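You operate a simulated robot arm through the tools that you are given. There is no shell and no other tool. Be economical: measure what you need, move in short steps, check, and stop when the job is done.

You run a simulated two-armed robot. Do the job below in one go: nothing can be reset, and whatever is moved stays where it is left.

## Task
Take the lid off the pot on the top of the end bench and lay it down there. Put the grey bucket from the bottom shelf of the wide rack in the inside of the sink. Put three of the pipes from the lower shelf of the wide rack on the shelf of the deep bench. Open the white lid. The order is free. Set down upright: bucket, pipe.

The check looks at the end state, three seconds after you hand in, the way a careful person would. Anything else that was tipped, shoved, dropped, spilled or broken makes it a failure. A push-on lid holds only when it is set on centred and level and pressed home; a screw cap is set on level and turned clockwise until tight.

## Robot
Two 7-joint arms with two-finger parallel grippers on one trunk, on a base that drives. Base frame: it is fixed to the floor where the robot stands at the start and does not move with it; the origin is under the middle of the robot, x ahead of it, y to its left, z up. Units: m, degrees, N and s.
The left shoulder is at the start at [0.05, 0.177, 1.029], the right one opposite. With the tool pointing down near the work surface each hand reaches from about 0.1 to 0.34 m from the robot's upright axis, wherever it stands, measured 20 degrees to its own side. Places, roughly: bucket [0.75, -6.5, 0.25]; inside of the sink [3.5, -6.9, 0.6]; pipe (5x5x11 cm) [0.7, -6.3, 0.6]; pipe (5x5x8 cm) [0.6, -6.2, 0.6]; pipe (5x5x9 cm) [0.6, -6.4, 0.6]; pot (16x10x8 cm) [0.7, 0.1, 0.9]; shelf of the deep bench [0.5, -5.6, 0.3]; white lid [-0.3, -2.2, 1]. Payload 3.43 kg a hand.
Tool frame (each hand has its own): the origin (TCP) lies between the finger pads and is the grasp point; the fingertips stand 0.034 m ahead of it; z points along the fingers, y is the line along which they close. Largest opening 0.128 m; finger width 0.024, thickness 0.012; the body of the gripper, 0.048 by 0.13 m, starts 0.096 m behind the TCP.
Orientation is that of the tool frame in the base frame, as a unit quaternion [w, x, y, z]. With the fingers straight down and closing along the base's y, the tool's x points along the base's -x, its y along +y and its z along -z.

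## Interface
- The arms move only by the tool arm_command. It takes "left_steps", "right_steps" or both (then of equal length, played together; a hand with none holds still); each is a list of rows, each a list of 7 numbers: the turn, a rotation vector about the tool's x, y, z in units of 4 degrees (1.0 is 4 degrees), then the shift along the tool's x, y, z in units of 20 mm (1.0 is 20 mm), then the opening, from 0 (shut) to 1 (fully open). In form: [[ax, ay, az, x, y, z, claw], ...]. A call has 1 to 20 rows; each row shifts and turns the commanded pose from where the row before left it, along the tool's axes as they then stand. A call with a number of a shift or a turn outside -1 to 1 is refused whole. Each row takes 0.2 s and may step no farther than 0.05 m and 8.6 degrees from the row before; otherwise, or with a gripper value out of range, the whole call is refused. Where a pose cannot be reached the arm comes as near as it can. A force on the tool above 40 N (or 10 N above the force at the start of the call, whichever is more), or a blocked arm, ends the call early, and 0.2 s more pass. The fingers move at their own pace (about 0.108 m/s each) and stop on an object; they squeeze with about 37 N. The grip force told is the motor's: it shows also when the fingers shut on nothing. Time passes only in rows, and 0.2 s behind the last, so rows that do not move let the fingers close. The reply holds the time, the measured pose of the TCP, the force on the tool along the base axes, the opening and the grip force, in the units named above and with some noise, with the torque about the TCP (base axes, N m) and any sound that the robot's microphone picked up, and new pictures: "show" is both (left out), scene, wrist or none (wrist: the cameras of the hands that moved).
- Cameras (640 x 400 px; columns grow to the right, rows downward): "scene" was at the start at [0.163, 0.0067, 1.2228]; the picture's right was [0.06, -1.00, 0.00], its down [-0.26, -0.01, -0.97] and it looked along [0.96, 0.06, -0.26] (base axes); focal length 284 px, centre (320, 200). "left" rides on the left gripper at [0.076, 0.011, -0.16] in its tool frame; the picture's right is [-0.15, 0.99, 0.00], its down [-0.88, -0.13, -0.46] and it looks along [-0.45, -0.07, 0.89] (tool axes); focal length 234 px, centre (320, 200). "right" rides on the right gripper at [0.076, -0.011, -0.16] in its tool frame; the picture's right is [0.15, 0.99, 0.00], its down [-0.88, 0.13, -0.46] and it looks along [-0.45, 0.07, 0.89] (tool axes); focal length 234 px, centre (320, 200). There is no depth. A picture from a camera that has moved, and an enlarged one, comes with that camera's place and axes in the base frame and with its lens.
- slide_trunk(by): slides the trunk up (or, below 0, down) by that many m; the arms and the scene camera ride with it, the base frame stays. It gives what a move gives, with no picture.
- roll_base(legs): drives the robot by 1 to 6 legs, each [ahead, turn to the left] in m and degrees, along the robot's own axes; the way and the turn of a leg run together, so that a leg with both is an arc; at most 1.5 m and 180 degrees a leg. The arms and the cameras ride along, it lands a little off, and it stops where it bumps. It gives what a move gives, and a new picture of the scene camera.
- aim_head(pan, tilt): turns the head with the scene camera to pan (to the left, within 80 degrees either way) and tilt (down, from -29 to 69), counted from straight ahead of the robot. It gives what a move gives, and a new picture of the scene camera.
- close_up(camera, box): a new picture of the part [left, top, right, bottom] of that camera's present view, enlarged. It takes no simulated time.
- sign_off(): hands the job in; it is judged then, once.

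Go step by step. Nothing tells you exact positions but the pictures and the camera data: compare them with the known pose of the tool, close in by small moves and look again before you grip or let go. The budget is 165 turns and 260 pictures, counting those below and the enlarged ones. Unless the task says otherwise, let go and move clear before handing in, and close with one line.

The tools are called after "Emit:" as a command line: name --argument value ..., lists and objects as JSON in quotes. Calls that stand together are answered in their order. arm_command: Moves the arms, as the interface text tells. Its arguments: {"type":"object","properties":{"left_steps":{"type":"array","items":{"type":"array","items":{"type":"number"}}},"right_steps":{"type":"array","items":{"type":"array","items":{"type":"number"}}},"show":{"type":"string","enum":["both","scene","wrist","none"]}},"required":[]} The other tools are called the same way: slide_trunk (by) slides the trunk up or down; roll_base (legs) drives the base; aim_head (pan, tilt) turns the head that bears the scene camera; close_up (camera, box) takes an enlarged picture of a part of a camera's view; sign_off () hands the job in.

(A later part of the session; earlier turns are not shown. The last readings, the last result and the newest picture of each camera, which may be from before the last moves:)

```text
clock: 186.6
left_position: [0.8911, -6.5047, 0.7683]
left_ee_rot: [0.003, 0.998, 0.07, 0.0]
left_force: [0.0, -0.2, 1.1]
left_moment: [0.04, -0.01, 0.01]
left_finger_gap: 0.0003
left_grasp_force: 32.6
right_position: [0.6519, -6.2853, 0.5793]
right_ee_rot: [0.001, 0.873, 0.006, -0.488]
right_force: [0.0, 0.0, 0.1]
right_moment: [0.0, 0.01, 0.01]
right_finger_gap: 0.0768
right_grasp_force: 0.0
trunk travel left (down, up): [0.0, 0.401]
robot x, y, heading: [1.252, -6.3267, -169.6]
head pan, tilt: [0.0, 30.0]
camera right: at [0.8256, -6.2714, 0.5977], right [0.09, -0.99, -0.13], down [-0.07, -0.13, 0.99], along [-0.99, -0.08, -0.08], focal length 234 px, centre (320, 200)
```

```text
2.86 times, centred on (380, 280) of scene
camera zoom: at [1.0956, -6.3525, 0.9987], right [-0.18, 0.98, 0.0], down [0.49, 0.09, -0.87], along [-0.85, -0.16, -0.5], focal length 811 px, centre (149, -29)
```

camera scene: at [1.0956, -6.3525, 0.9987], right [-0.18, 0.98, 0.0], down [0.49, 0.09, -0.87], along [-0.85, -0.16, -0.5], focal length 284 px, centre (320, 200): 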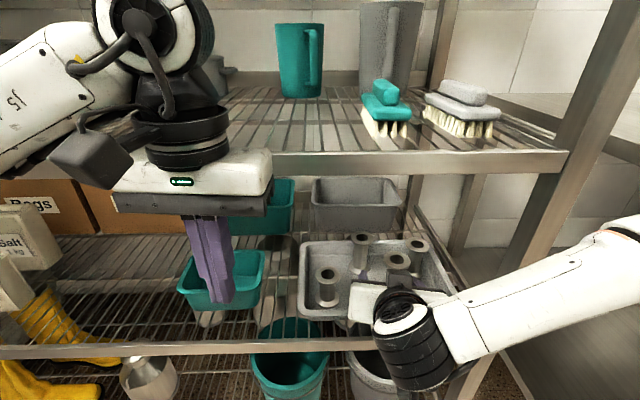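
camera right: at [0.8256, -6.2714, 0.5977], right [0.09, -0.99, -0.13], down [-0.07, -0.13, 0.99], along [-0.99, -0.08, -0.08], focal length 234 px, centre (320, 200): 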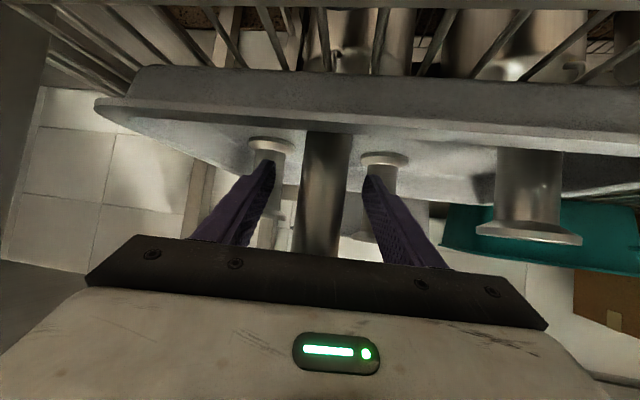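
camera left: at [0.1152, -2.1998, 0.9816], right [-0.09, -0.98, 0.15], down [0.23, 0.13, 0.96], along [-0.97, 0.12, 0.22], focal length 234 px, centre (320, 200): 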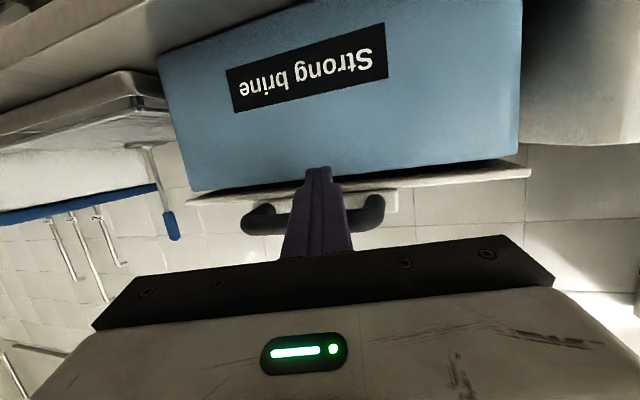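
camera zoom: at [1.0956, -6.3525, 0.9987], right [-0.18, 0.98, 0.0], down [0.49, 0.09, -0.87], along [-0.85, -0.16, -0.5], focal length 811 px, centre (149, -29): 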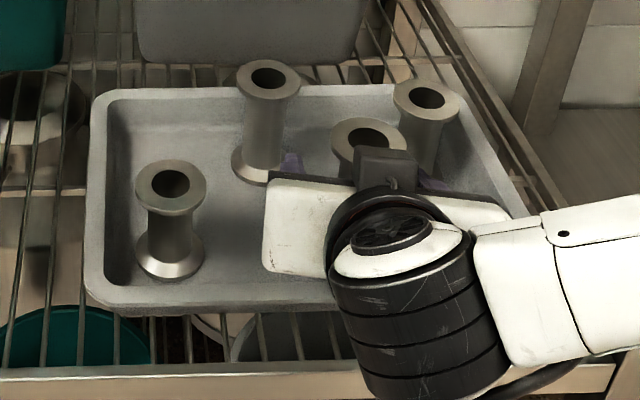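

The pipe stands centred between the fingers. I'll close and lift a little.

Emit:
arm_command --right_steps '[[0, 0, 0, 0, 0, 0, 0], [0, 0, 0, 0, 0, 0, 0], [0, 0, 0, 0, 0, 0, 0], [0, 0, 0, -0.43, 0, -0.26, 0], [0, 0, 0, -0.43, 0, -0.26, 0], [0, 0, 0, -0.43, 0, -0.26, 0]]' --show "wrist"

Emit:
close_up --camera "scene" --box '[280, 210, 480, 350]'

```text
clock: 188.0
left_position: [0.8909, -6.5043, 0.7689]
left_ee_rot: [0.003, 0.998, 0.069, 0.001]
left_force: [-0.9, -0.1, 0.2]
left_moment: [0.0, -0.01, 0.03]
left_finger_gap: 0.0
left_grasp_force: 33.1
right_position: [0.6535, -6.2861, 0.6081]
right_ee_rot: [0.002, 0.873, 0.008, -0.487]
right_force: [-0.1, -0.1, -2.7]
right_moment: [0.03, 0.05, -0.04]
right_finger_gap: 0.0304
right_grasp_force: 37.0
trunk travel left (down, up): [0.0, 0.401]
robot x, y, heading: [1.2543, -6.3275, -169.8]
head pan, tilt: [0.0, 30.0]
camera right: at [0.8263, -6.2724, 0.6278], right [0.09, -0.99, -0.13], down [-0.07, -0.14, 0.99], along [-0.99, -0.08, -0.08], focal length 234 px, centre (320, 200)
```

right: 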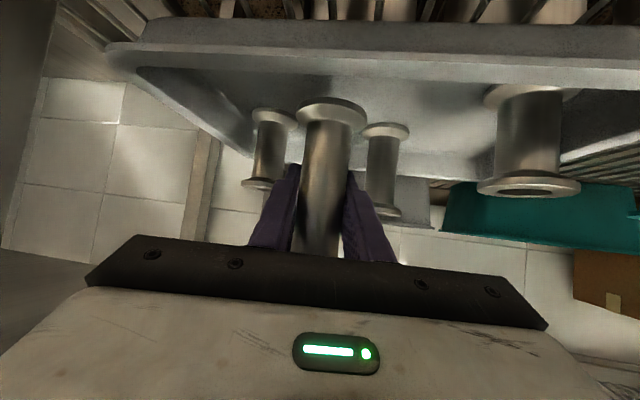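

```text
2.86 times, centred on (380, 280) of scene
camera zoom: at [1.0955, -6.3525, 0.9987], right [-0.18, 0.98, 0.0], down [0.49, 0.09, -0.87], along [-0.85, -0.16, -0.5], focal length 811 px, centre (149, -29)
```

zoom: 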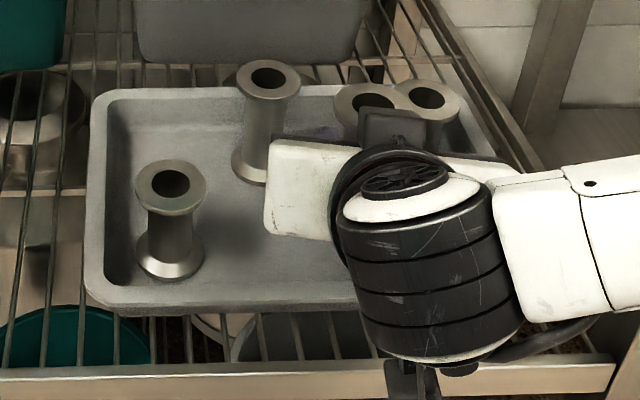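

The tall pipe is held (3 cm gap). I'll lift it clear of the tray and back the base out of the rack.

Emit:
arm_command --right_steps '[[0, 0, 0, -0.85, 0, -0.52, 0], [0, 0, 0, -0.85, 0, -0.52, 0], [0, 0, 0, -0.85, 0, -0.52, 0]]' --show "none"

Emit:
roll_base --legs '[[-0.35, 0]]'

```text
clock: 188.8
left_position: [0.8915, -6.5037, 0.7678]
left_ee_rot: [0.004, 0.998, 0.069, 0.001]
left_force: [0.7, 1.3, -0.5]
left_moment: [0.01, 0.02, 0.04]
left_finger_gap: 0.0002
left_grasp_force: 32.9
right_position: [0.6513, -6.2869, 0.6703]
right_ee_rot: [0.003, 0.873, 0.008, -0.488]
right_force: [0.5, 0.4, -1.6]
right_moment: [0.02, 0.05, 0.0]
right_finger_gap: 0.0303
right_grasp_force: 37.3
trunk travel left (down, up): [0.0, 0.401]
robot x, y, heading: [1.2523, -6.3206, -169.5]
head pan, tilt: [0.0, 30.0]
```

```text
clock: 191.1
left_position: [1.2374, -6.4404, 0.7675]
left_ee_rot: [0.004, 0.998, 0.067, 0.001]
left_force: [-0.4, 0.4, 0.9]
left_moment: [0.03, 0.0, 0.01]
left_finger_gap: 0.0
left_grasp_force: 32.5
right_position: [0.9961, -6.2222, 0.6688]
right_ee_rot: [0.001, 0.873, 0.005, -0.488]
right_force: [0.1, -0.2, -1.9]
right_moment: [0.0, 0.03, 0.04]
right_finger_gap: 0.0306
right_grasp_force: 36.9
trunk travel left (down, up): [0.0, 0.401]
robot x, y, heading: [1.6012, -6.2606, -169.7]
head pan, tilt: [0.0, 30.0]
camera scene: at [1.441, -6.289, 0.9987], right [-0.18, 0.98, 0.0], down [0.49, 0.09, -0.87], along [-0.85, -0.15, -0.5], focal length 284 px, centre (320, 200)
```

scene: 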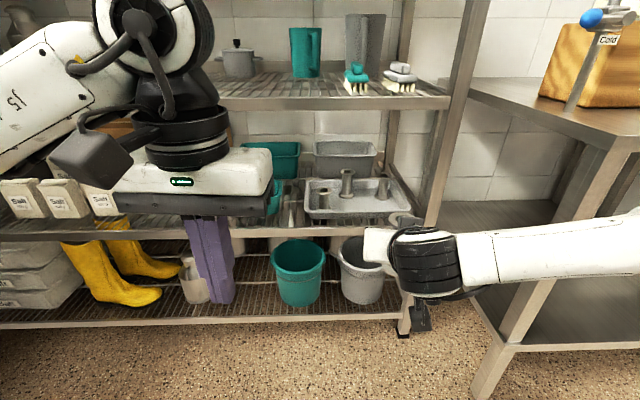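

The pipe is out. I'll swing over to the deep bench: turn right, drive about half a metre, and turn left to face its open shelf.

Emit:
roll_base --legs '[[0, -75], [0.55, 0], [0, 62]]'

Emit:
aim_head --pan -15 --tilt 40

```text
clock: 198.0
left_position: [1.1089, -5.4544, 0.7703]
left_ee_rot: [0.003, 0.83, -0.557, -0.005]
left_force: [0.0, 0.4, -0.2]
left_moment: [-0.01, -0.01, -0.03]
left_finger_gap: 0.0001
left_grasp_force: 33.2
right_position: [1.2482, -5.1654, 0.6684]
right_ee_rot: [-0.294, 0.698, -0.525, -0.389]
right_force: [0.6, -0.2, -1.9]
right_moment: [-0.02, 0.01, -0.01]
right_finger_gap: 0.0303
right_grasp_force: 36.5
trunk travel left (down, up): [0.0, 0.401]
robot x, y, heading: [1.3703, -5.7562, 115.7]
head pan, tilt: [0.0, 30.0]
stopped in leg 3: the robot was blocked; the commanded pose is now the measured one
camera scene: at [1.3025, -5.61, 0.999], right [0.9, 0.43, 0.0], down [0.21, -0.45, -0.87], along [-0.38, 0.78, -0.5], focal length 284 px, centre (320, 200)
```

scene: 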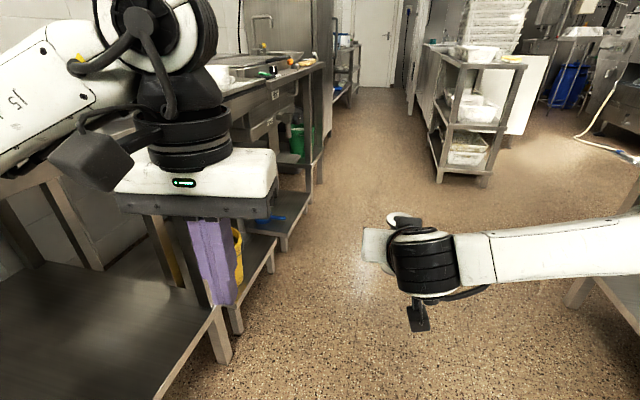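

```text
clock: 198.8
left_position: [1.1082, -5.4535, 0.7693]
left_ee_rot: [0.005, 0.83, -0.557, -0.005]
left_force: [0.7, -0.2, -0.3]
left_moment: [0.0, -0.02, 0.0]
left_finger_gap: 0.0
left_grasp_force: 33.2
right_position: [1.249, -5.1651, 0.6698]
right_ee_rot: [-0.293, 0.698, -0.524, -0.39]
right_force: [0.7, 0.2, -1.8]
right_moment: [0.02, 0.02, 0.01]
right_finger_gap: 0.0304
right_grasp_force: 37.3
trunk travel left (down, up): [0.0, 0.401]
robot x, y, heading: [1.3719, -5.7556, 115.5]
head pan, tilt: [-15.0, 40.0]
camera scene: at [1.3262, -5.6076, 0.9835], right [0.98, 0.18, 0.0], down [0.12, -0.63, -0.77], along [-0.14, 0.75, -0.64], focal length 284 px, centre (320, 200)
```

scene: 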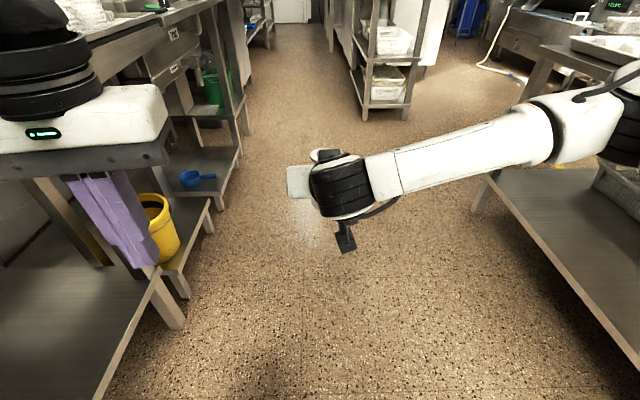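

The turn is blocked, probably by my left elbow at the bench edge. I'll back off, pull the right hand in a little, and reach the bench front by small zigzags instead.

Emit:
arm_command --right_steps '[[0, 0, 0, 0.52, 0, -0.85, 0], [0, 0, 0, 0.52, 0, -0.85, 0], [0, 0, 0, 0.52, 0, -0.85, 0], [0, 0, 0, 0.52, 0, -0.85, 0], [0, 0, 0, 0.52, 0, -0.85, 0], [0, 0, 0, 0.52, 0, -0.85, 0]]' --show "none"

Emit:
roll_base --legs '[[-0.28, 0], [0, 37]]'

```text
clock: 200.2
left_position: [1.1074, -5.4529, 0.7693]
left_ee_rot: [0.005, 0.831, -0.557, -0.005]
left_force: [0.8, 0.0, 0.1]
left_moment: [0.01, 0.0, -0.03]
left_finger_gap: 0.0002
left_grasp_force: 32.8
right_position: [1.2791, -5.2814, 0.6674]
right_ee_rot: [-0.293, 0.697, -0.525, -0.39]
right_force: [-0.1, 0.5, -2.0]
right_moment: [0.03, 0.06, 0.02]
right_finger_gap: 0.0305
right_grasp_force: 37.0
trunk travel left (down, up): [0.0, 0.401]
robot x, y, heading: [1.3696, -5.7544, 115.6]
head pan, tilt: [-15.0, 40.0]
```

```text
clock: 203.9
left_position: [1.1006, -5.9261, 0.7682]
left_ee_rot: [0.004, 0.962, -0.272, -0.002]
left_force: [-0.6, 0.2, 1.0]
left_moment: [0.0, 0.04, -0.05]
left_finger_gap: 0.0
left_grasp_force: 33.2
right_position: [1.1371, -5.6843, 0.6667]
right_ee_rot: [-0.158, 0.827, -0.281, -0.461]
right_force: [-0.2, -0.2, -1.8]
right_moment: [0.02, 0.02, 0.01]
right_finger_gap: 0.0305
right_grasp_force: 36.9
trunk travel left (down, up): [0.0, 0.401]
robot x, y, heading: [1.4909, -6.0138, 151.8]
head pan, tilt: [-15.0, 40.0]
camera scene: at [1.3678, -5.921, 0.9833], right [0.68, 0.73, 0.0], down [0.47, -0.44, -0.77], along [-0.56, 0.52, -0.64], focal length 284 px, centre (320, 200)
```

scene: 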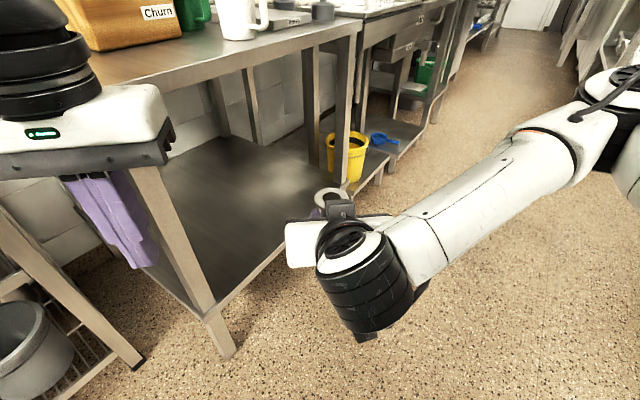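

The bench shelf is open at the front between legs at about [0.86, -5.88] and [0.73, -5.27]. I'll tuck the left hand closer and zigzag to a square stance in front of it.

Emit:
arm_command --left_steps '[[0, 0, 0, 1, 0, 0, 0], [0, 0, 0, 1, 0, 0, 0], [0, 0, 0, 1, 0, 0, 0], [0, 0, 0, 1, 0, 0, 0]]' --show "none"

Emit:
roll_base --legs '[[0, 58], [-0.15, 0], [0, -60], [0.3, 0], [0, 30]]'

```text
clock: 204.9
left_position: [1.1687, -5.9696, 0.7683]
left_ee_rot: [0.004, 0.963, -0.27, -0.002]
left_force: [0.0, -0.5, 0.1]
left_moment: [-0.04, 0.03, -0.04]
left_finger_gap: 0.0
left_grasp_force: 33.2
right_position: [1.1373, -5.6824, 0.667]
right_ee_rot: [-0.159, 0.827, -0.281, -0.46]
right_force: [-0.2, 0.0, -2.0]
right_moment: [0.01, -0.01, 0.02]
right_finger_gap: 0.0307
right_grasp_force: 36.6
trunk travel left (down, up): [0.0, 0.401]
robot x, y, heading: [1.4879, -6.0151, 151.8]
head pan, tilt: [-15.0, 40.0]
```

```text
clock: 214.7
left_position: [1.0628, -5.8749, 0.7691]
left_ee_rot: [0.005, 0.999, -0.052, 0.0]
left_force: [0.0, 0.1, 0.8]
left_moment: [-0.02, -0.01, -0.02]
left_finger_gap: 0.0
left_grasp_force: 32.9
right_position: [0.9107, -5.6316, 0.6674]
right_ee_rot: [-0.053, 0.868, -0.091, -0.484]
right_force: [0.3, 0.6, -1.4]
right_moment: [0.0, -0.02, -0.01]
right_finger_gap: 0.0306
right_grasp_force: 37.1
trunk travel left (down, up): [0.0, 0.401]
robot x, y, heading: [1.373, -5.7747, 177.2]
head pan, tilt: [-15.0, 40.0]
camera scene: at [1.2216, -5.7455, 0.9833], right [0.3, 0.95, 0.0], down [0.61, -0.2, -0.77], along [-0.73, 0.23, -0.64], focal length 284 px, centre (320, 200)
```

scene: 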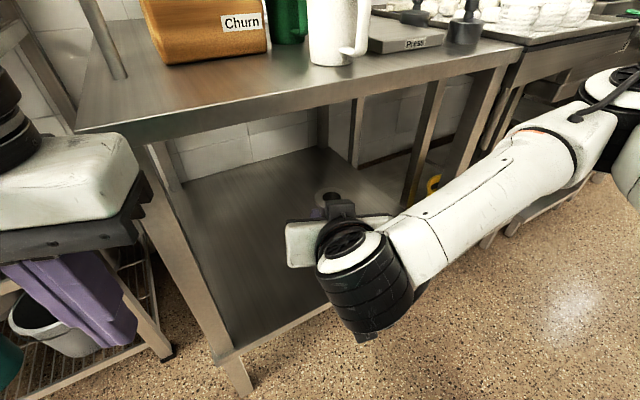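

I'm square in front of the bench, with the pipe hanging over the floor just outside. I'll lower it in front of the opening first.

Emit:
arm_command --right_steps '[[0, 0, 0, 0.85, 0, 0.52, 0], [0, 0, 0, 0.85, 0, 0.52, 0], [0, 0, 0, 0.85, 0, 0.52, 0], [0, 0, 0, 0.85, 0, 0.52, 0], [0, 0, 0, 0.85, 0, 0.52, 0], [0, 0, 0, 0.85, 0, 0.52, 0], [0, 0, 0, 0.85, 0, 0.52, 0], [0, 0, 0, 0.85, 0, 0.52, 0], [0, 0, 0, 0.85, 0, 0.52, 0], [0, 0, 0, 0.85, 0, 0.52, 0], [0, 0, 0, 0.85, 0, 0.52, 0], [0, 0, 0, 0.85, 0, 0.52, 0], [0, 0, 0, 0.85, 0, 0.52, 0]]'

```text
clock: 217.5
left_position: [1.0627, -5.8745, 0.7685]
left_ee_rot: [0.005, 0.999, -0.053, -0.001]
left_force: [-0.8, -0.7, -1.4]
left_moment: [-0.01, 0.03, -0.02]
left_finger_gap: 0.0
left_grasp_force: 32.8
right_position: [0.9124, -5.632, 0.4081]
right_ee_rot: [-0.054, 0.868, -0.092, -0.484]
right_force: [-0.3, -0.3, -1.9]
right_moment: [-0.02, 0.03, -0.01]
right_finger_gap: 0.0306
right_grasp_force: 37.2
trunk travel left (down, up): [0.0, 0.401]
robot x, y, heading: [1.3734, -5.7788, 177.4]
head pan, tilt: [-15.0, 40.0]
camera scene: at [1.2216, -5.7454, 0.9834], right [0.3, 0.95, 0.0], down [0.61, -0.2, -0.77], along [-0.73, 0.23, -0.64], focal length 284 px, centre (320, 200)
camera right: at [1.0849, -5.6579, 0.4261], right [-0.13, -0.98, -0.13], down [-0.1, -0.12, 0.99], along [-0.99, 0.15, -0.09], focal length 234 px, centre (320, 200)
```

scene: 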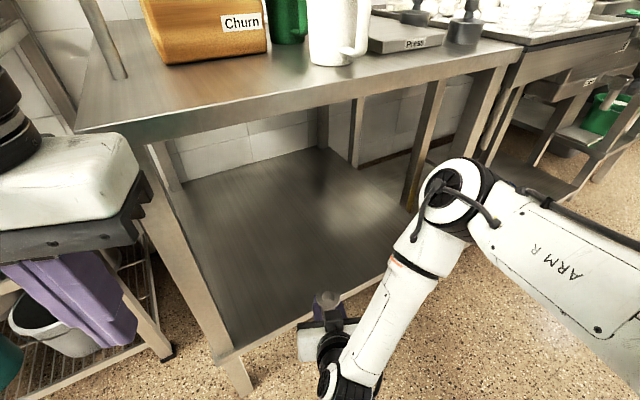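
right: 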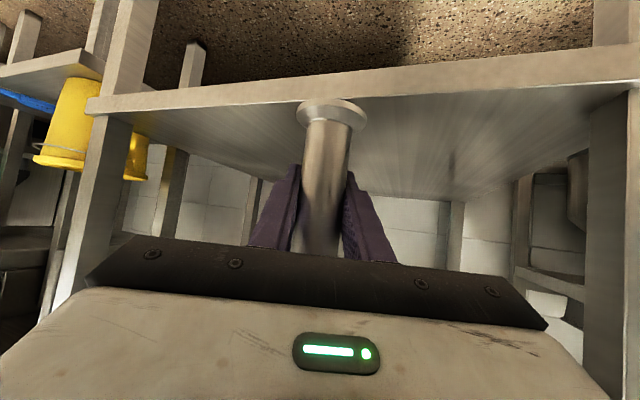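

The shelf surface lies at about z = 0.31 and its front edge at x ≈ 0.875. I'll move the pipe 13 cm in and lower it almost to the surface.

Emit:
arm_command --right_steps '[[0, 0, 0, -0.52, 0, 0.85, 0], [0, 0, 0, -0.52, 0, 0.85, 0], [0, 0, 0, -0.52, 0, 0.85, 0], [0, 0, 0, -0.52, 0, 0.85, 0], [0, 0, 0, -0.52, 0, 0.85, 0], [0, 0, 0, -0.52, 0, 0.85, 0], [0, 0, 0, -0.26, 0, 0.43, 0], [0, 0, 0, 0.43, 0, 0.26, 0], [0, 0, 0, 0.43, 0, 0.26, 0]]'

Emit:
close_up --camera "scene" --box '[200, 180, 440, 340]'

```text
clock: 219.5
left_position: [1.0623, -5.8754, 0.7681]
left_ee_rot: [0.005, 0.999, -0.052, -0.002]
left_force: [-0.5, 0.1, 0.4]
left_moment: [0.0, 0.01, 0.04]
left_finger_gap: 0.0002
left_grasp_force: 32.6
right_position: [0.7862, -5.6041, 0.3887]
right_ee_rot: [-0.053, 0.869, -0.091, -0.484]
right_force: [-0.1, -0.7, -2.3]
right_moment: [-0.02, 0.04, 0.0]
right_finger_gap: 0.0302
right_grasp_force: 36.6
trunk travel left (down, up): [0.0, 0.401]
robot x, y, heading: [1.3732, -5.775, 177.4]
head pan, tilt: [-15.0, 40.0]
camera scene: at [1.2216, -5.7454, 0.9833], right [0.3, 0.95, 0.0], down [0.61, -0.2, -0.77], along [-0.73, 0.23, -0.64], focal length 284 px, centre (320, 200)
camera right: at [0.9581, -5.6294, 0.4069], right [-0.13, -0.98, -0.13], down [-0.1, -0.12, 0.99], along [-0.99, 0.14, -0.08], focal length 234 px, centre (320, 200)
```

scene: 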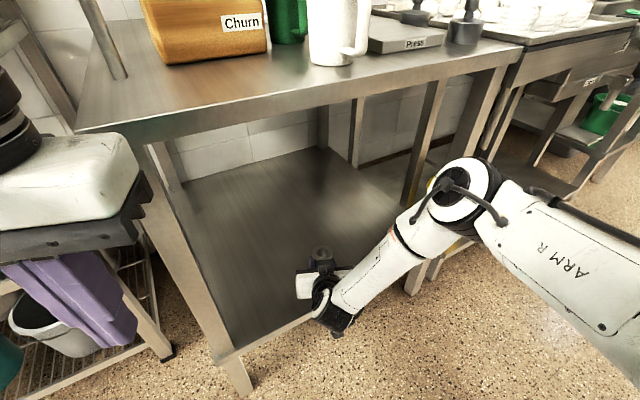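
right: 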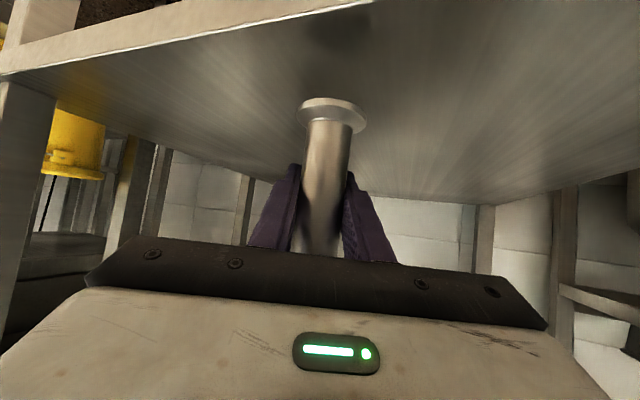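

```text
2.50 times, centred on (320, 260) of scene
camera zoom: at [1.2216, -5.7454, 0.9833], right [0.3, 0.95, 0.0], down [0.61, -0.2, -0.77], along [-0.73, 0.23, -0.64], focal length 710 px, centre (320, 50)
```

zoom: 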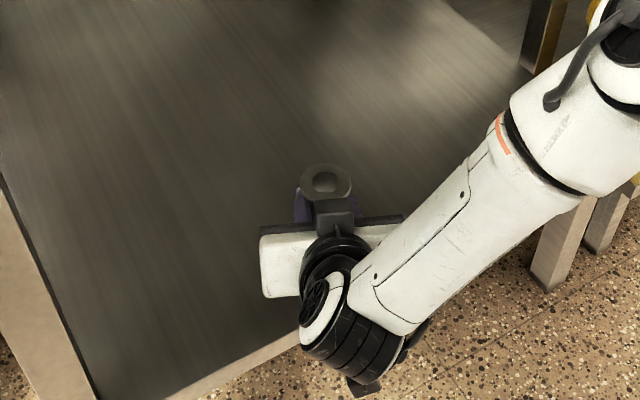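

Emit:
arm_command --right_steps '[[0, 0, 0, 0.17, 0, 0.105, 0], [0, 0, 0, 0.17, 0, 0.105, 0], [0, 0, 0, 0.17, 0, 0.105, 0], [0, 0, 0, 0.17, 0, 0.105, 0]]' --show "wrist"

```text
clock: 220.5
left_position: [1.0625, -5.8747, 0.768]
left_ee_rot: [0.004, 0.999, -0.053, -0.001]
left_force: [-1.1, 0.3, -0.2]
left_moment: [0.04, -0.01, -0.01]
left_finger_gap: 0.0001
left_grasp_force: 33.3
right_position: [0.7864, -5.6041, 0.3713]
right_ee_rot: [-0.056, 0.87, -0.094, -0.481]
right_force: [0.0, 0.3, -1.2]
right_moment: [0.04, 0.02, -0.03]
right_finger_gap: 0.0304
right_grasp_force: 36.8
trunk travel left (down, up): [0.0, 0.401]
robot x, y, heading: [1.3702, -5.7772, 177.2]
head pan, tilt: [-15.0, 40.0]
camera right: at [0.9583, -5.6318, 0.392], right [-0.14, -0.98, -0.13], down [-0.11, -0.12, 0.99], along [-0.98, 0.15, -0.09], focal length 234 px, centre (320, 200)
```

right: 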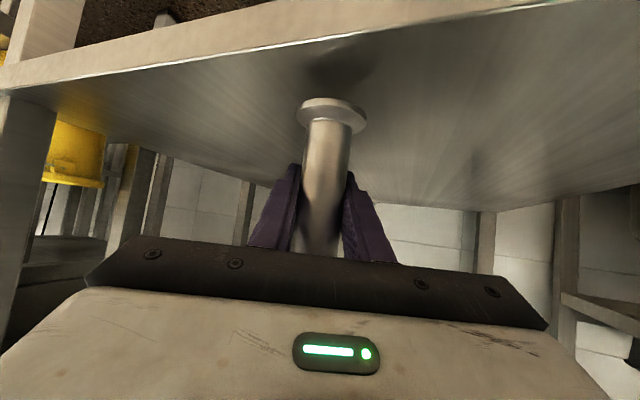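

Emit:
arm_command --right_steps '[[0, 0, 0, 0.17, 0, 0.105, 0], [0, 0, 0, 0.17, 0, 0.105, 0], [0, 0, 0, 0.17, 0, 0.105, 0], [0, 0, 0, 0.17, 0, 0.105, 0], [0, 0, 0, 0.17, 0, 0.105, 0], [0, 0, 0, 0.17, 0, 0.105, 0]]' --show "wrist"

```text
clock: 221.9
left_position: [1.062, -5.8755, 0.7698]
left_ee_rot: [0.005, 0.999, -0.053, -0.002]
left_force: [0.0, 0.0, -0.8]
left_moment: [0.02, 0.01, 0.02]
left_finger_gap: 0.0
left_grasp_force: 33.0
right_position: [0.7802, -5.6107, 0.3559]
right_ee_rot: [-0.057, 0.868, -0.094, -0.484]
right_force: [3.7, 1.7, 12.0]
right_moment: [-0.26, -0.3, 0.1]
right_finger_gap: 0.0305
right_grasp_force: 37.1
right hand out of reach, approached as far as the arm can: row 2, 5
trunk travel left (down, up): [0.0, 0.401]
robot x, y, heading: [1.3744, -5.7757, 177.3]
head pan, tilt: [-15.0, 40.0]
camera right: at [0.9522, -5.6391, 0.374], right [-0.14, -0.98, -0.13], down [-0.1, -0.12, 0.99], along [-0.98, 0.15, -0.08], focal length 234 px, centre (320, 200)
```

right: 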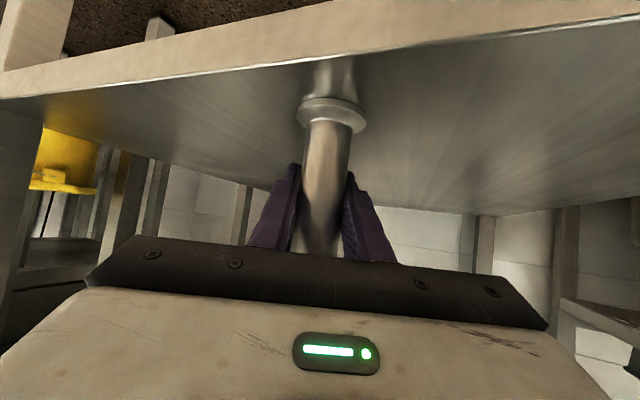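

The pipe stands on the shelf (about 14 N of contact). I'll open and withdraw straight back.

Emit:
arm_command --right_steps '[[0, 0, 0, 0, 0, 0, 0.3], [0, 0, 0, 0, 0, 0, 0.6], [0, 0, 0, 0, 0, 0, 0.6], [0, 0, 0, -0.2, 0, -0.8, 0.6], [0, 0, 0, 0, 0, -1, 0.6], [0, 0, 0, 0, 0, -1, 0.6], [0, 0, 0, 0, 0, -1, 0.6], [0, 0, 0, 0, 0, -1, 0.6], [0, 0, 0, 0, 0, -1, 0.6], [0, 0, 0, 0, 0, -1, 0.6]]'

```text
clock: 224.1
left_position: [1.0628, -5.8745, 0.768]
left_ee_rot: [0.005, 0.999, -0.052, -0.001]
left_force: [-0.5, -1.0, 0.0]
left_moment: [-0.04, -0.03, -0.03]
left_finger_gap: 0.0003
left_grasp_force: 32.3
right_position: [0.8931, -5.6336, 0.4273]
right_ee_rot: [-0.054, 0.868, -0.092, -0.485]
right_force: [0.2, 0.3, 0.1]
right_moment: [0.01, 0.02, 0.0]
right_finger_gap: 0.0767
right_grasp_force: 0.1
trunk travel left (down, up): [0.0, 0.401]
robot x, y, heading: [1.3752, -5.7805, 177.4]
head pan, tilt: [-15.0, 40.0]
camera scene: at [1.2216, -5.7455, 0.9833], right [0.3, 0.95, 0.0], down [0.61, -0.2, -0.77], along [-0.73, 0.23, -0.64], focal length 284 px, centre (320, 200)
camera right: at [1.0654, -5.6597, 0.4468], right [-0.13, -0.98, -0.13], down [-0.1, -0.12, 0.99], along [-0.99, 0.15, -0.08], focal length 234 px, centre (320, 200)
```

scene: 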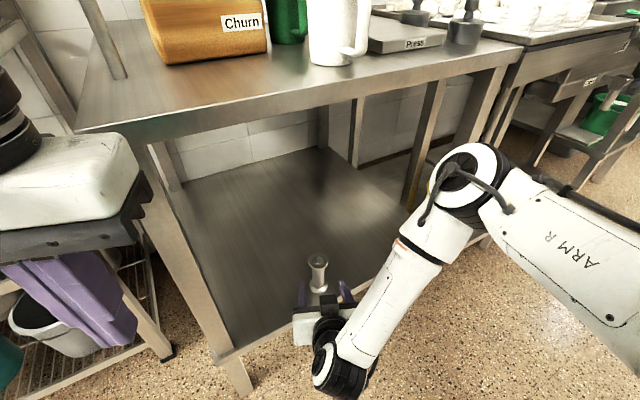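
right: 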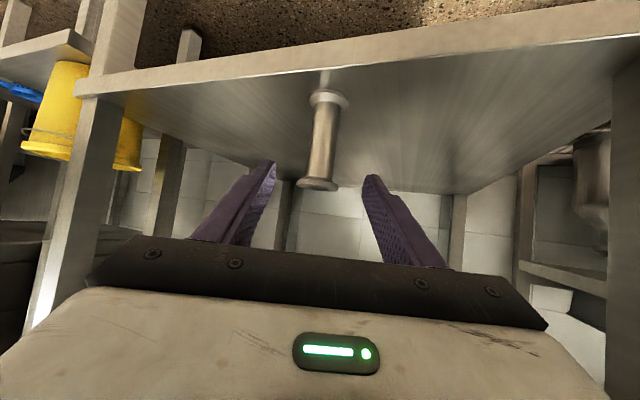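

The first pipe stands upright on the shelf. I'll raise the hand in front of the bench and drive back to the rack for the 8 cm pipe.

Emit:
arm_command --right_steps '[[0, 0, 0, -0.55, 0, -0.95, 0.6], [0, 0, 0, -0.85, 0, -0.52, 0.6], [0, 0, 0, -0.85, 0, -0.52, 0.6], [0, 0, 0, -0.85, 0, -0.52, 0.6], [0, 0, 0, -0.85, 0, -0.52, 0.6], [0, 0, 0, -0.85, 0, -0.52, 0.6], [0, 0, 0, -0.85, 0, -0.52, 0.6], [0, 0, 0, -0.85, 0, -0.52, 0.6], [0, 0, 0, -0.85, 0, -0.52, 0.6], [0, 0, 0, -0.85, 0, -0.52, 0.6], [0, 0, 0, -0.85, 0, -0.52, 0.6], [0, 0, 0, -0.85, 0, -0.52, 0.6]]' --show "none"

Emit:
roll_base --legs '[[0, -27], [-0.3, 0], [0, 92], [0.327, 0], [0, -52]]'

Emit:
aim_head --pan 0 --tilt 30

```text
clock: 226.7
left_position: [1.0616, -5.8753, 0.7667]
left_ee_rot: [0.005, 0.999, -0.053, -0.001]
left_force: [0.3, -0.5, -0.8]
left_moment: [-0.01, 0.0, -0.01]
left_finger_gap: 0.0
left_grasp_force: 33.1
right_position: [0.9013, -5.6365, 0.6642]
right_ee_rot: [-0.054, 0.868, -0.091, -0.484]
right_force: [0.4, 0.3, -0.2]
right_moment: [0.0, 0.0, -0.01]
right_finger_gap: 0.0769
right_grasp_force: 0.1
trunk travel left (down, up): [0.0, 0.401]
robot x, y, heading: [1.3718, -5.776, 177.3]
head pan, tilt: [-15.0, 40.0]
```

```text
clock: 238.0
left_position: [1.189, -6.3669, 0.769]
left_ee_rot: [0.005, 0.999, 0.045, 0.0]
left_force: [0.7, -0.8, 0.0]
left_moment: [0.0, 0.01, 0.0]
left_finger_gap: 0.0
left_grasp_force: 32.9
right_position: [0.9849, -6.166, 0.6636]
right_ee_rot: [-0.006, 0.873, -0.006, -0.487]
right_force: [-0.4, -0.2, 0.3]
right_moment: [0.01, -0.03, 0.0]
right_finger_gap: 0.0768
right_grasp_force: 0.1
trunk travel left (down, up): [0.0, 0.401]
robot x, y, heading: [1.48, -6.209, -171.6]
head pan, tilt: [-15.0, 40.0]
camera scene: at [1.3206, -6.2087, 0.9833], right [0.11, 0.99, 0.0], down [0.64, -0.07, -0.77], along [-0.76, 0.09, -0.64], focal length 284 px, centre (320, 200)
```

scene: 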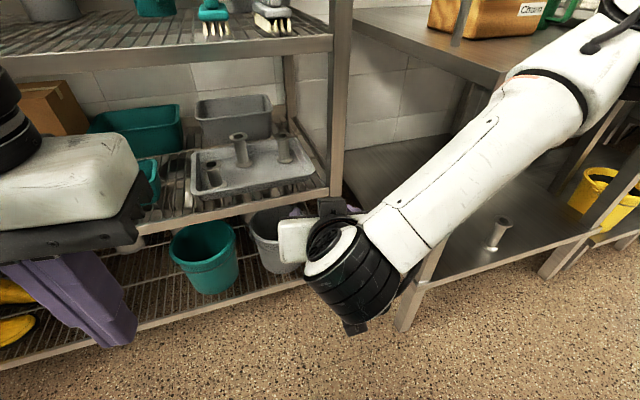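

```text
clock: 238.8
left_position: [1.1889, -6.3658, 0.7677]
left_ee_rot: [0.005, 0.999, 0.044, -0.001]
left_force: [-0.5, -0.2, -0.2]
left_moment: [0.0, -0.01, -0.03]
left_finger_gap: 0.0
left_grasp_force: 33.1
right_position: [0.9835, -6.1656, 0.6642]
right_ee_rot: [-0.006, 0.873, -0.006, -0.487]
right_force: [0.1, 0.1, 0.2]
right_moment: [0.0, 0.04, -0.01]
right_finger_gap: 0.077
right_grasp_force: 0.0
trunk travel left (down, up): [0.0, 0.401]
robot x, y, heading: [1.4763, -6.2067, -171.7]
head pan, tilt: [0.0, 30.0]
camera scene: at [1.3156, -6.2316, 0.9987], right [-0.15, 0.99, 0.0], down [0.49, 0.07, -0.87], along [-0.86, -0.13, -0.5], focal length 284 px, centre (320, 200)
```

scene: 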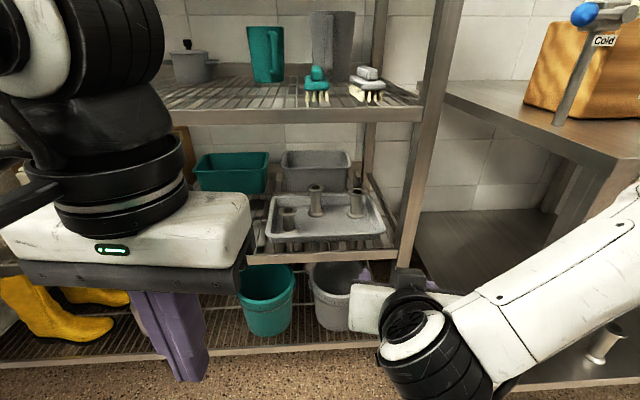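

The back-right pipe checks out at [0.57, -6.232], and my hand is lined up with it. I'll roll in.

Emit:
roll_base --legs '[[0.29, 0]]'

Emit:
close_up --camera "right" --box '[160, 40, 480, 240]'

```text
clock: 240.8
left_position: [0.906, -6.4111, 0.7686]
left_ee_rot: [0.005, 0.999, 0.048, -0.001]
left_force: [-0.7, 1.3, 0.0]
left_moment: [0.0, -0.02, 0.02]
left_finger_gap: 0.0002
left_grasp_force: 33.1
right_position: [0.7005, -6.2102, 0.6634]
right_ee_rot: [-0.005, 0.874, -0.003, -0.487]
right_force: [-1.0, 0.5, 0.0]
right_moment: [-0.01, 0.03, 0.02]
right_finger_gap: 0.0767
right_grasp_force: 0.1
trunk travel left (down, up): [0.0, 0.401]
robot x, y, heading: [1.1892, -6.2502, -171.2]
head pan, tilt: [0.0, 30.0]
camera scene: at [1.0318, -6.2758, 0.9987], right [-0.15, 0.99, 0.0], down [0.49, 0.08, -0.87], along [-0.86, -0.13, -0.5], focal length 284 px, centre (320, 200)
```

scene: 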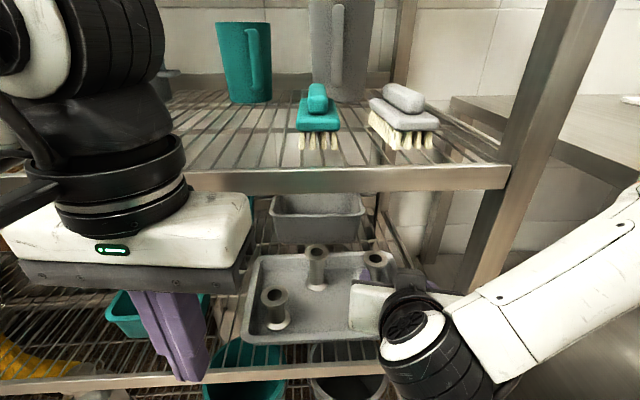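

```text
2.00 times, centred on (320, 140) of right
camera zoom: at [0.8738, -6.2021, 0.6834], right [0.07, -0.99, -0.13], down [-0.08, -0.13, 0.99], along [-0.99, -0.06, -0.08], focal length 468 px, centre (320, 320)
```

zoom: 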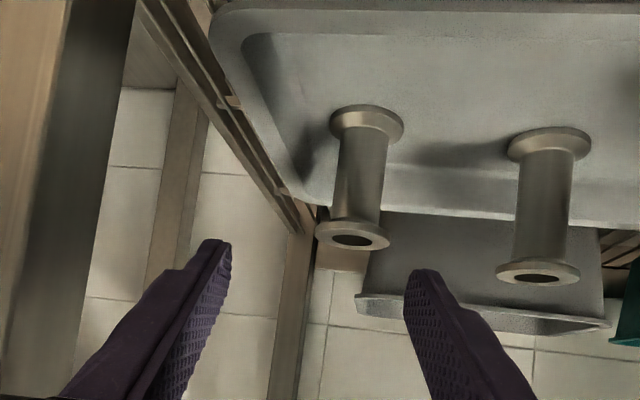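

The pipe reads y = -6.235, 2.5 cm left of the hand's line. I'll correct sideways, then advance and check before closing.

Emit:
arm_command --right_steps '[[0, 0, 0, 0.45, 0.63, 0, 0.6], [0, 0, 0, 0.45, 0.63, 0, 0.6], [0, 0, 0, 0, 0, 0.9, 0.6], [0, 0, 0, 0, 0, 0.9, 0.6], [0, 0, 0, 0, 0, 0.9, 0.6], [0, 0, 0, 0, 0, 0.9, 0.6], [0, 0, 0, 0, 0, 0.9, 0.6], [0, 0, 0, 0, 0, 0.9, 0.6]]' --show "wrist"

```text
clock: 242.6
left_position: [0.9061, -6.4121, 0.769]
left_ee_rot: [0.005, 0.999, 0.048, -0.001]
left_force: [-0.2, -0.6, 0.3]
left_moment: [0.01, -0.02, -0.01]
left_finger_gap: 0.0
left_grasp_force: 32.5
right_position: [0.6163, -6.2328, 0.5902]
right_ee_rot: [-0.005, 0.873, -0.004, -0.487]
right_force: [-0.1, 0.8, -0.4]
right_moment: [0.01, -0.04, 0.02]
right_finger_gap: 0.0765
right_grasp_force: 0.1
trunk travel left (down, up): [0.0, 0.401]
robot x, y, heading: [1.1921, -6.2537, -171.3]
head pan, tilt: [0.0, 30.0]
camera right: at [0.7904, -6.2247, 0.6093], right [0.07, -0.99, -0.13], down [-0.08, -0.13, 0.99], along [-0.99, -0.06, -0.08], focal length 234 px, centre (320, 200)
```

right: 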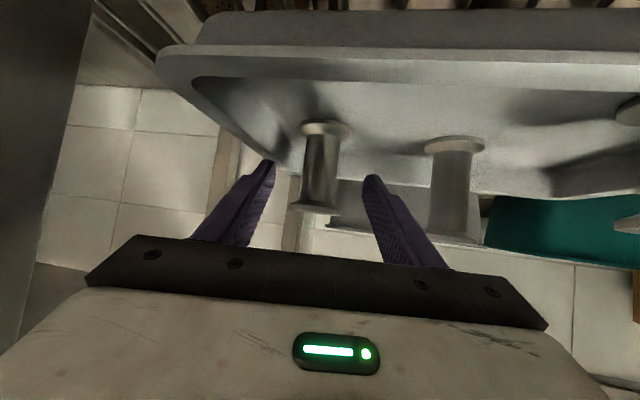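

Centred. I'll advance the last 5 cm, close, and lift.

Emit:
arm_command --right_steps '[[0, 0, 0, 0, 0, 0.9, 0.6], [0, 0, 0, 0, 0, 0.9, 0.6], [0, 0, 0, -0.05, 0, 0.85, 0.6], [0, 0, 0, 0, 0, 0, 0.6], [0, 0, 0, 0, 0, 0, 0], [0, 0, 0, 0, 0, 0, 0], [0, 0, 0, 0, 0, 0, 0], [0, 0, 0, -0.43, 0, -0.26, 0], [0, 0, 0, -0.85, 0, -0.52, 0], [0, 0, 0, -0.85, 0, -0.52, 0], [0, 0, 0, -0.85, 0, -0.52, 0], [0, 0, 0, -0.85, 0, -0.52, 0]]'

```text
clock: 243.4
left_position: [0.906, -6.4115, 0.7688]
left_ee_rot: [0.004, 0.999, 0.048, -0.001]
left_force: [0.3, 0.1, 0.2]
left_moment: [-0.01, 0.04, 0.04]
left_finger_gap: 0.0002
left_grasp_force: 33.6
right_position: [0.5673, -6.2356, 0.5811]
right_ee_rot: [-0.004, 0.866, -0.004, -0.501]
right_force: [-0.9, 0.9, 12.0]
right_moment: [0.57, 0.3, 0.03]
right_finger_gap: 0.0771
right_grasp_force: 1.2
trunk travel left (down, up): [0.0, 0.401]
robot x, y, heading: [1.1914, -6.2513, -171.1]
head pan, tilt: [0.0, 30.0]
stopped in row 4 (right hand): the force on the tool passed its limit (the readings are from after the stop); the commanded pose is now the measured one
camera scene: at [1.0329, -6.2758, 0.9987], right [-0.15, 0.99, 0.0], down [0.49, 0.08, -0.87], along [-0.86, -0.13, -0.5], focal length 284 px, centre (320, 200)
camera right: at [0.7425, -6.2267, 0.5942], right [0.06, -0.99, -0.13], down [-0.04, -0.13, 0.99], along [-1.0, -0.06, -0.05], focal length 234 px, centre (320, 200)
```

scene: 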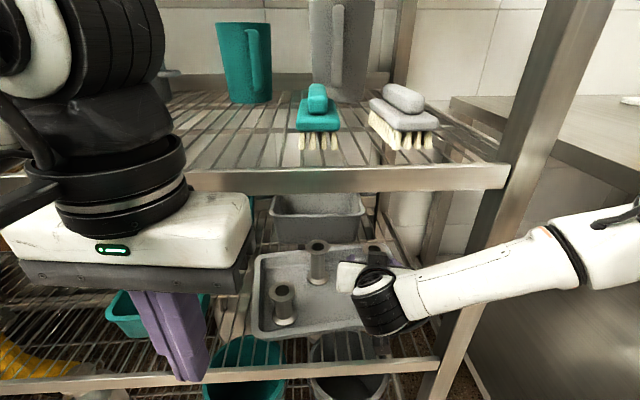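
right: 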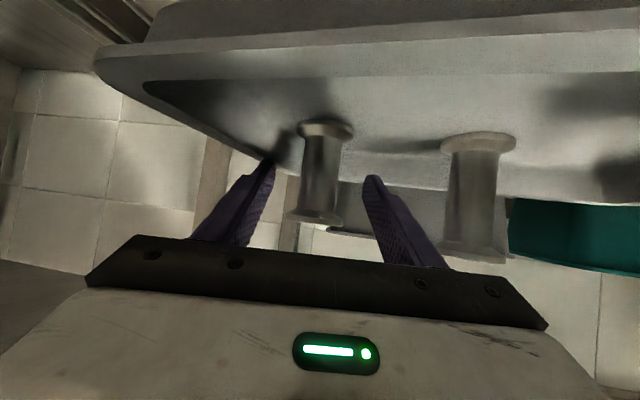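

The right finger touches the tray's sloping side wall. I'll narrow the opening a little, lower 1.3 cm, then close and check.

Emit:
arm_command --right_steps '[[0, 0, 0, 0, 0, 0, 0.43], [0, 0, 0, 0, 0, 0, 0.43], [0, 0, 0, 0.3, 0, 0.15, 0.43], [0, 0, 0, 0.3, 0, 0.15, 0.43]]' --show "wrist"

```text
clock: 244.2
left_position: [0.9067, -6.4111, 0.7687]
left_ee_rot: [0.004, 0.999, 0.047, -0.001]
left_force: [-0.6, -0.5, -0.7]
left_moment: [-0.01, 0.02, -0.02]
left_finger_gap: 0.0
left_grasp_force: 32.7
right_position: [0.5637, -6.2357, 0.5799]
right_ee_rot: [-0.006, 0.861, -0.006, -0.509]
right_force: [-1.5, 1.4, 10.0]
right_moment: [0.44, 0.28, 0.03]
right_finger_gap: 0.0561
right_grasp_force: 0.9
trunk travel left (down, up): [0.0, 0.401]
robot x, y, heading: [1.1889, -6.2518, -171.5]
head pan, tilt: [0.0, 30.0]
stopped in row 4 (right hand): the force on the tool passed its limit (the readings are from after the stop); the commanded pose is now the measured one
camera right: at [0.7396, -6.2266, 0.5908], right [0.05, -0.99, -0.13], down [-0.03, -0.13, 0.99], along [-1.0, -0.05, -0.03], focal length 234 px, centre (320, 200)
```

right: 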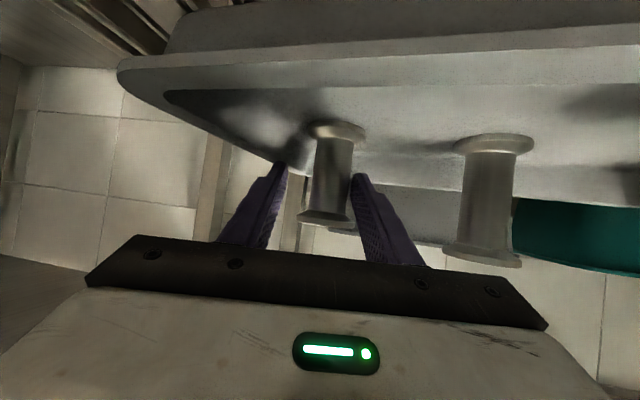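

Contact is at the right fingertip against the tray corner; the finger height on the pipe's body is already fine. I'll close here and check the gap.

Emit:
arm_command --right_steps '[[0, 0, 0, -0.1, 0, 0, 0.3], [0, 0, 0, 0, 0, 0, 0], [0, 0, 0, 0, 0, 0, 0], [0, 0, 0, 0, 0, 0, 0]]' --show "wrist"

```text
clock: 245.2
left_position: [0.9074, -6.4109, 0.7685]
left_ee_rot: [0.004, 0.999, 0.048, -0.002]
left_force: [0.1, 0.7, 0.0]
left_moment: [0.03, 0.02, -0.03]
left_finger_gap: 0.0001
left_grasp_force: 32.8
right_position: [0.5657, -6.2351, 0.5789]
right_ee_rot: [-0.004, 0.863, -0.004, -0.505]
right_force: [-0.3, 0.1, 8.6]
right_moment: [-0.1, 0.35, -0.04]
right_finger_gap: 0.03
right_grasp_force: 36.9
trunk travel left (down, up): [0.0, 0.401]
robot x, y, heading: [1.1932, -6.2556, -171.3]
head pan, tilt: [0.0, 30.0]
camera right: at [0.7398, -6.2266, 0.5908], right [0.06, -0.99, -0.13], down [-0.04, -0.13, 0.99], along [-1.0, -0.05, -0.04], focal length 234 px, centre (320, 200)
```

right: 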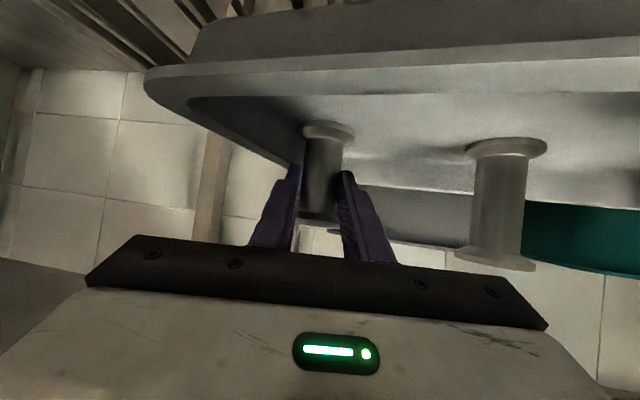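

The gap of 3 cm shows it's held by the body. I'll lift and check.

Emit:
arm_command --right_steps '[[0, 0, 0, -0.43, 0, -0.24, 0], [0, 0, 0, -0.43, 0, -0.24, 0], [0, 0, 0, -0.87, 0, -0.49, 0], [0, 0, 0, -0.87, 0, -0.49, 0], [0, 0, 0, -0.87, 0, -0.49, 0]]'

```text
clock: 246.4
left_position: [0.9065, -6.4109, 0.7685]
left_ee_rot: [0.004, 0.999, 0.049, -0.001]
left_force: [0.2, -0.6, 0.3]
left_moment: [0.0, 0.02, -0.01]
left_finger_gap: 0.0
left_grasp_force: 33.3
right_position: [0.5651, -6.2347, 0.6579]
right_ee_rot: [-0.005, 0.863, -0.004, -0.505]
right_force: [0.2, 0.7, -1.8]
right_moment: [-0.04, -0.08, 0.01]
right_finger_gap: 0.0301
right_grasp_force: 36.8
trunk travel left (down, up): [0.0, 0.401]
robot x, y, heading: [1.1924, -6.2512, -171.5]
head pan, tilt: [0.0, 30.0]
camera scene: at [1.0318, -6.275, 0.9989], right [-0.15, 0.99, 0.0], down [0.49, 0.08, -0.87], along [-0.86, -0.13, -0.5], focal length 284 px, centre (320, 200)
camera right: at [0.7398, -6.2266, 0.6701], right [0.06, -0.99, -0.13], down [-0.04, -0.13, 0.99], along [-1.0, -0.05, -0.04], focal length 234 px, centre (320, 200)
```

scene: 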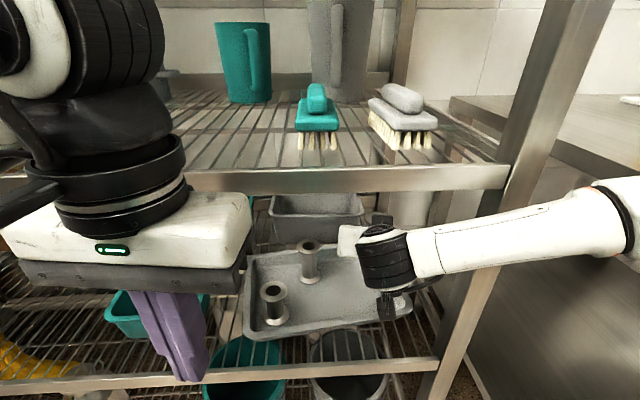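
right: 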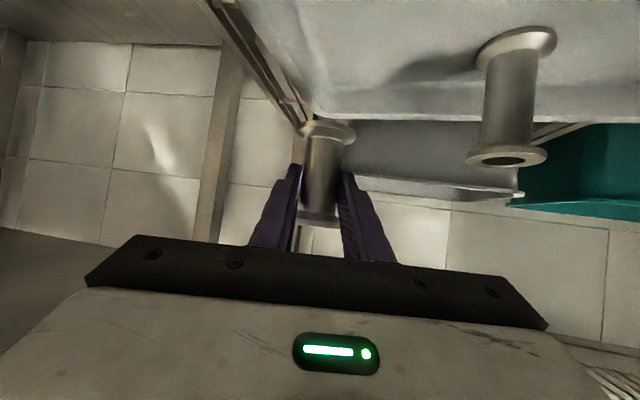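

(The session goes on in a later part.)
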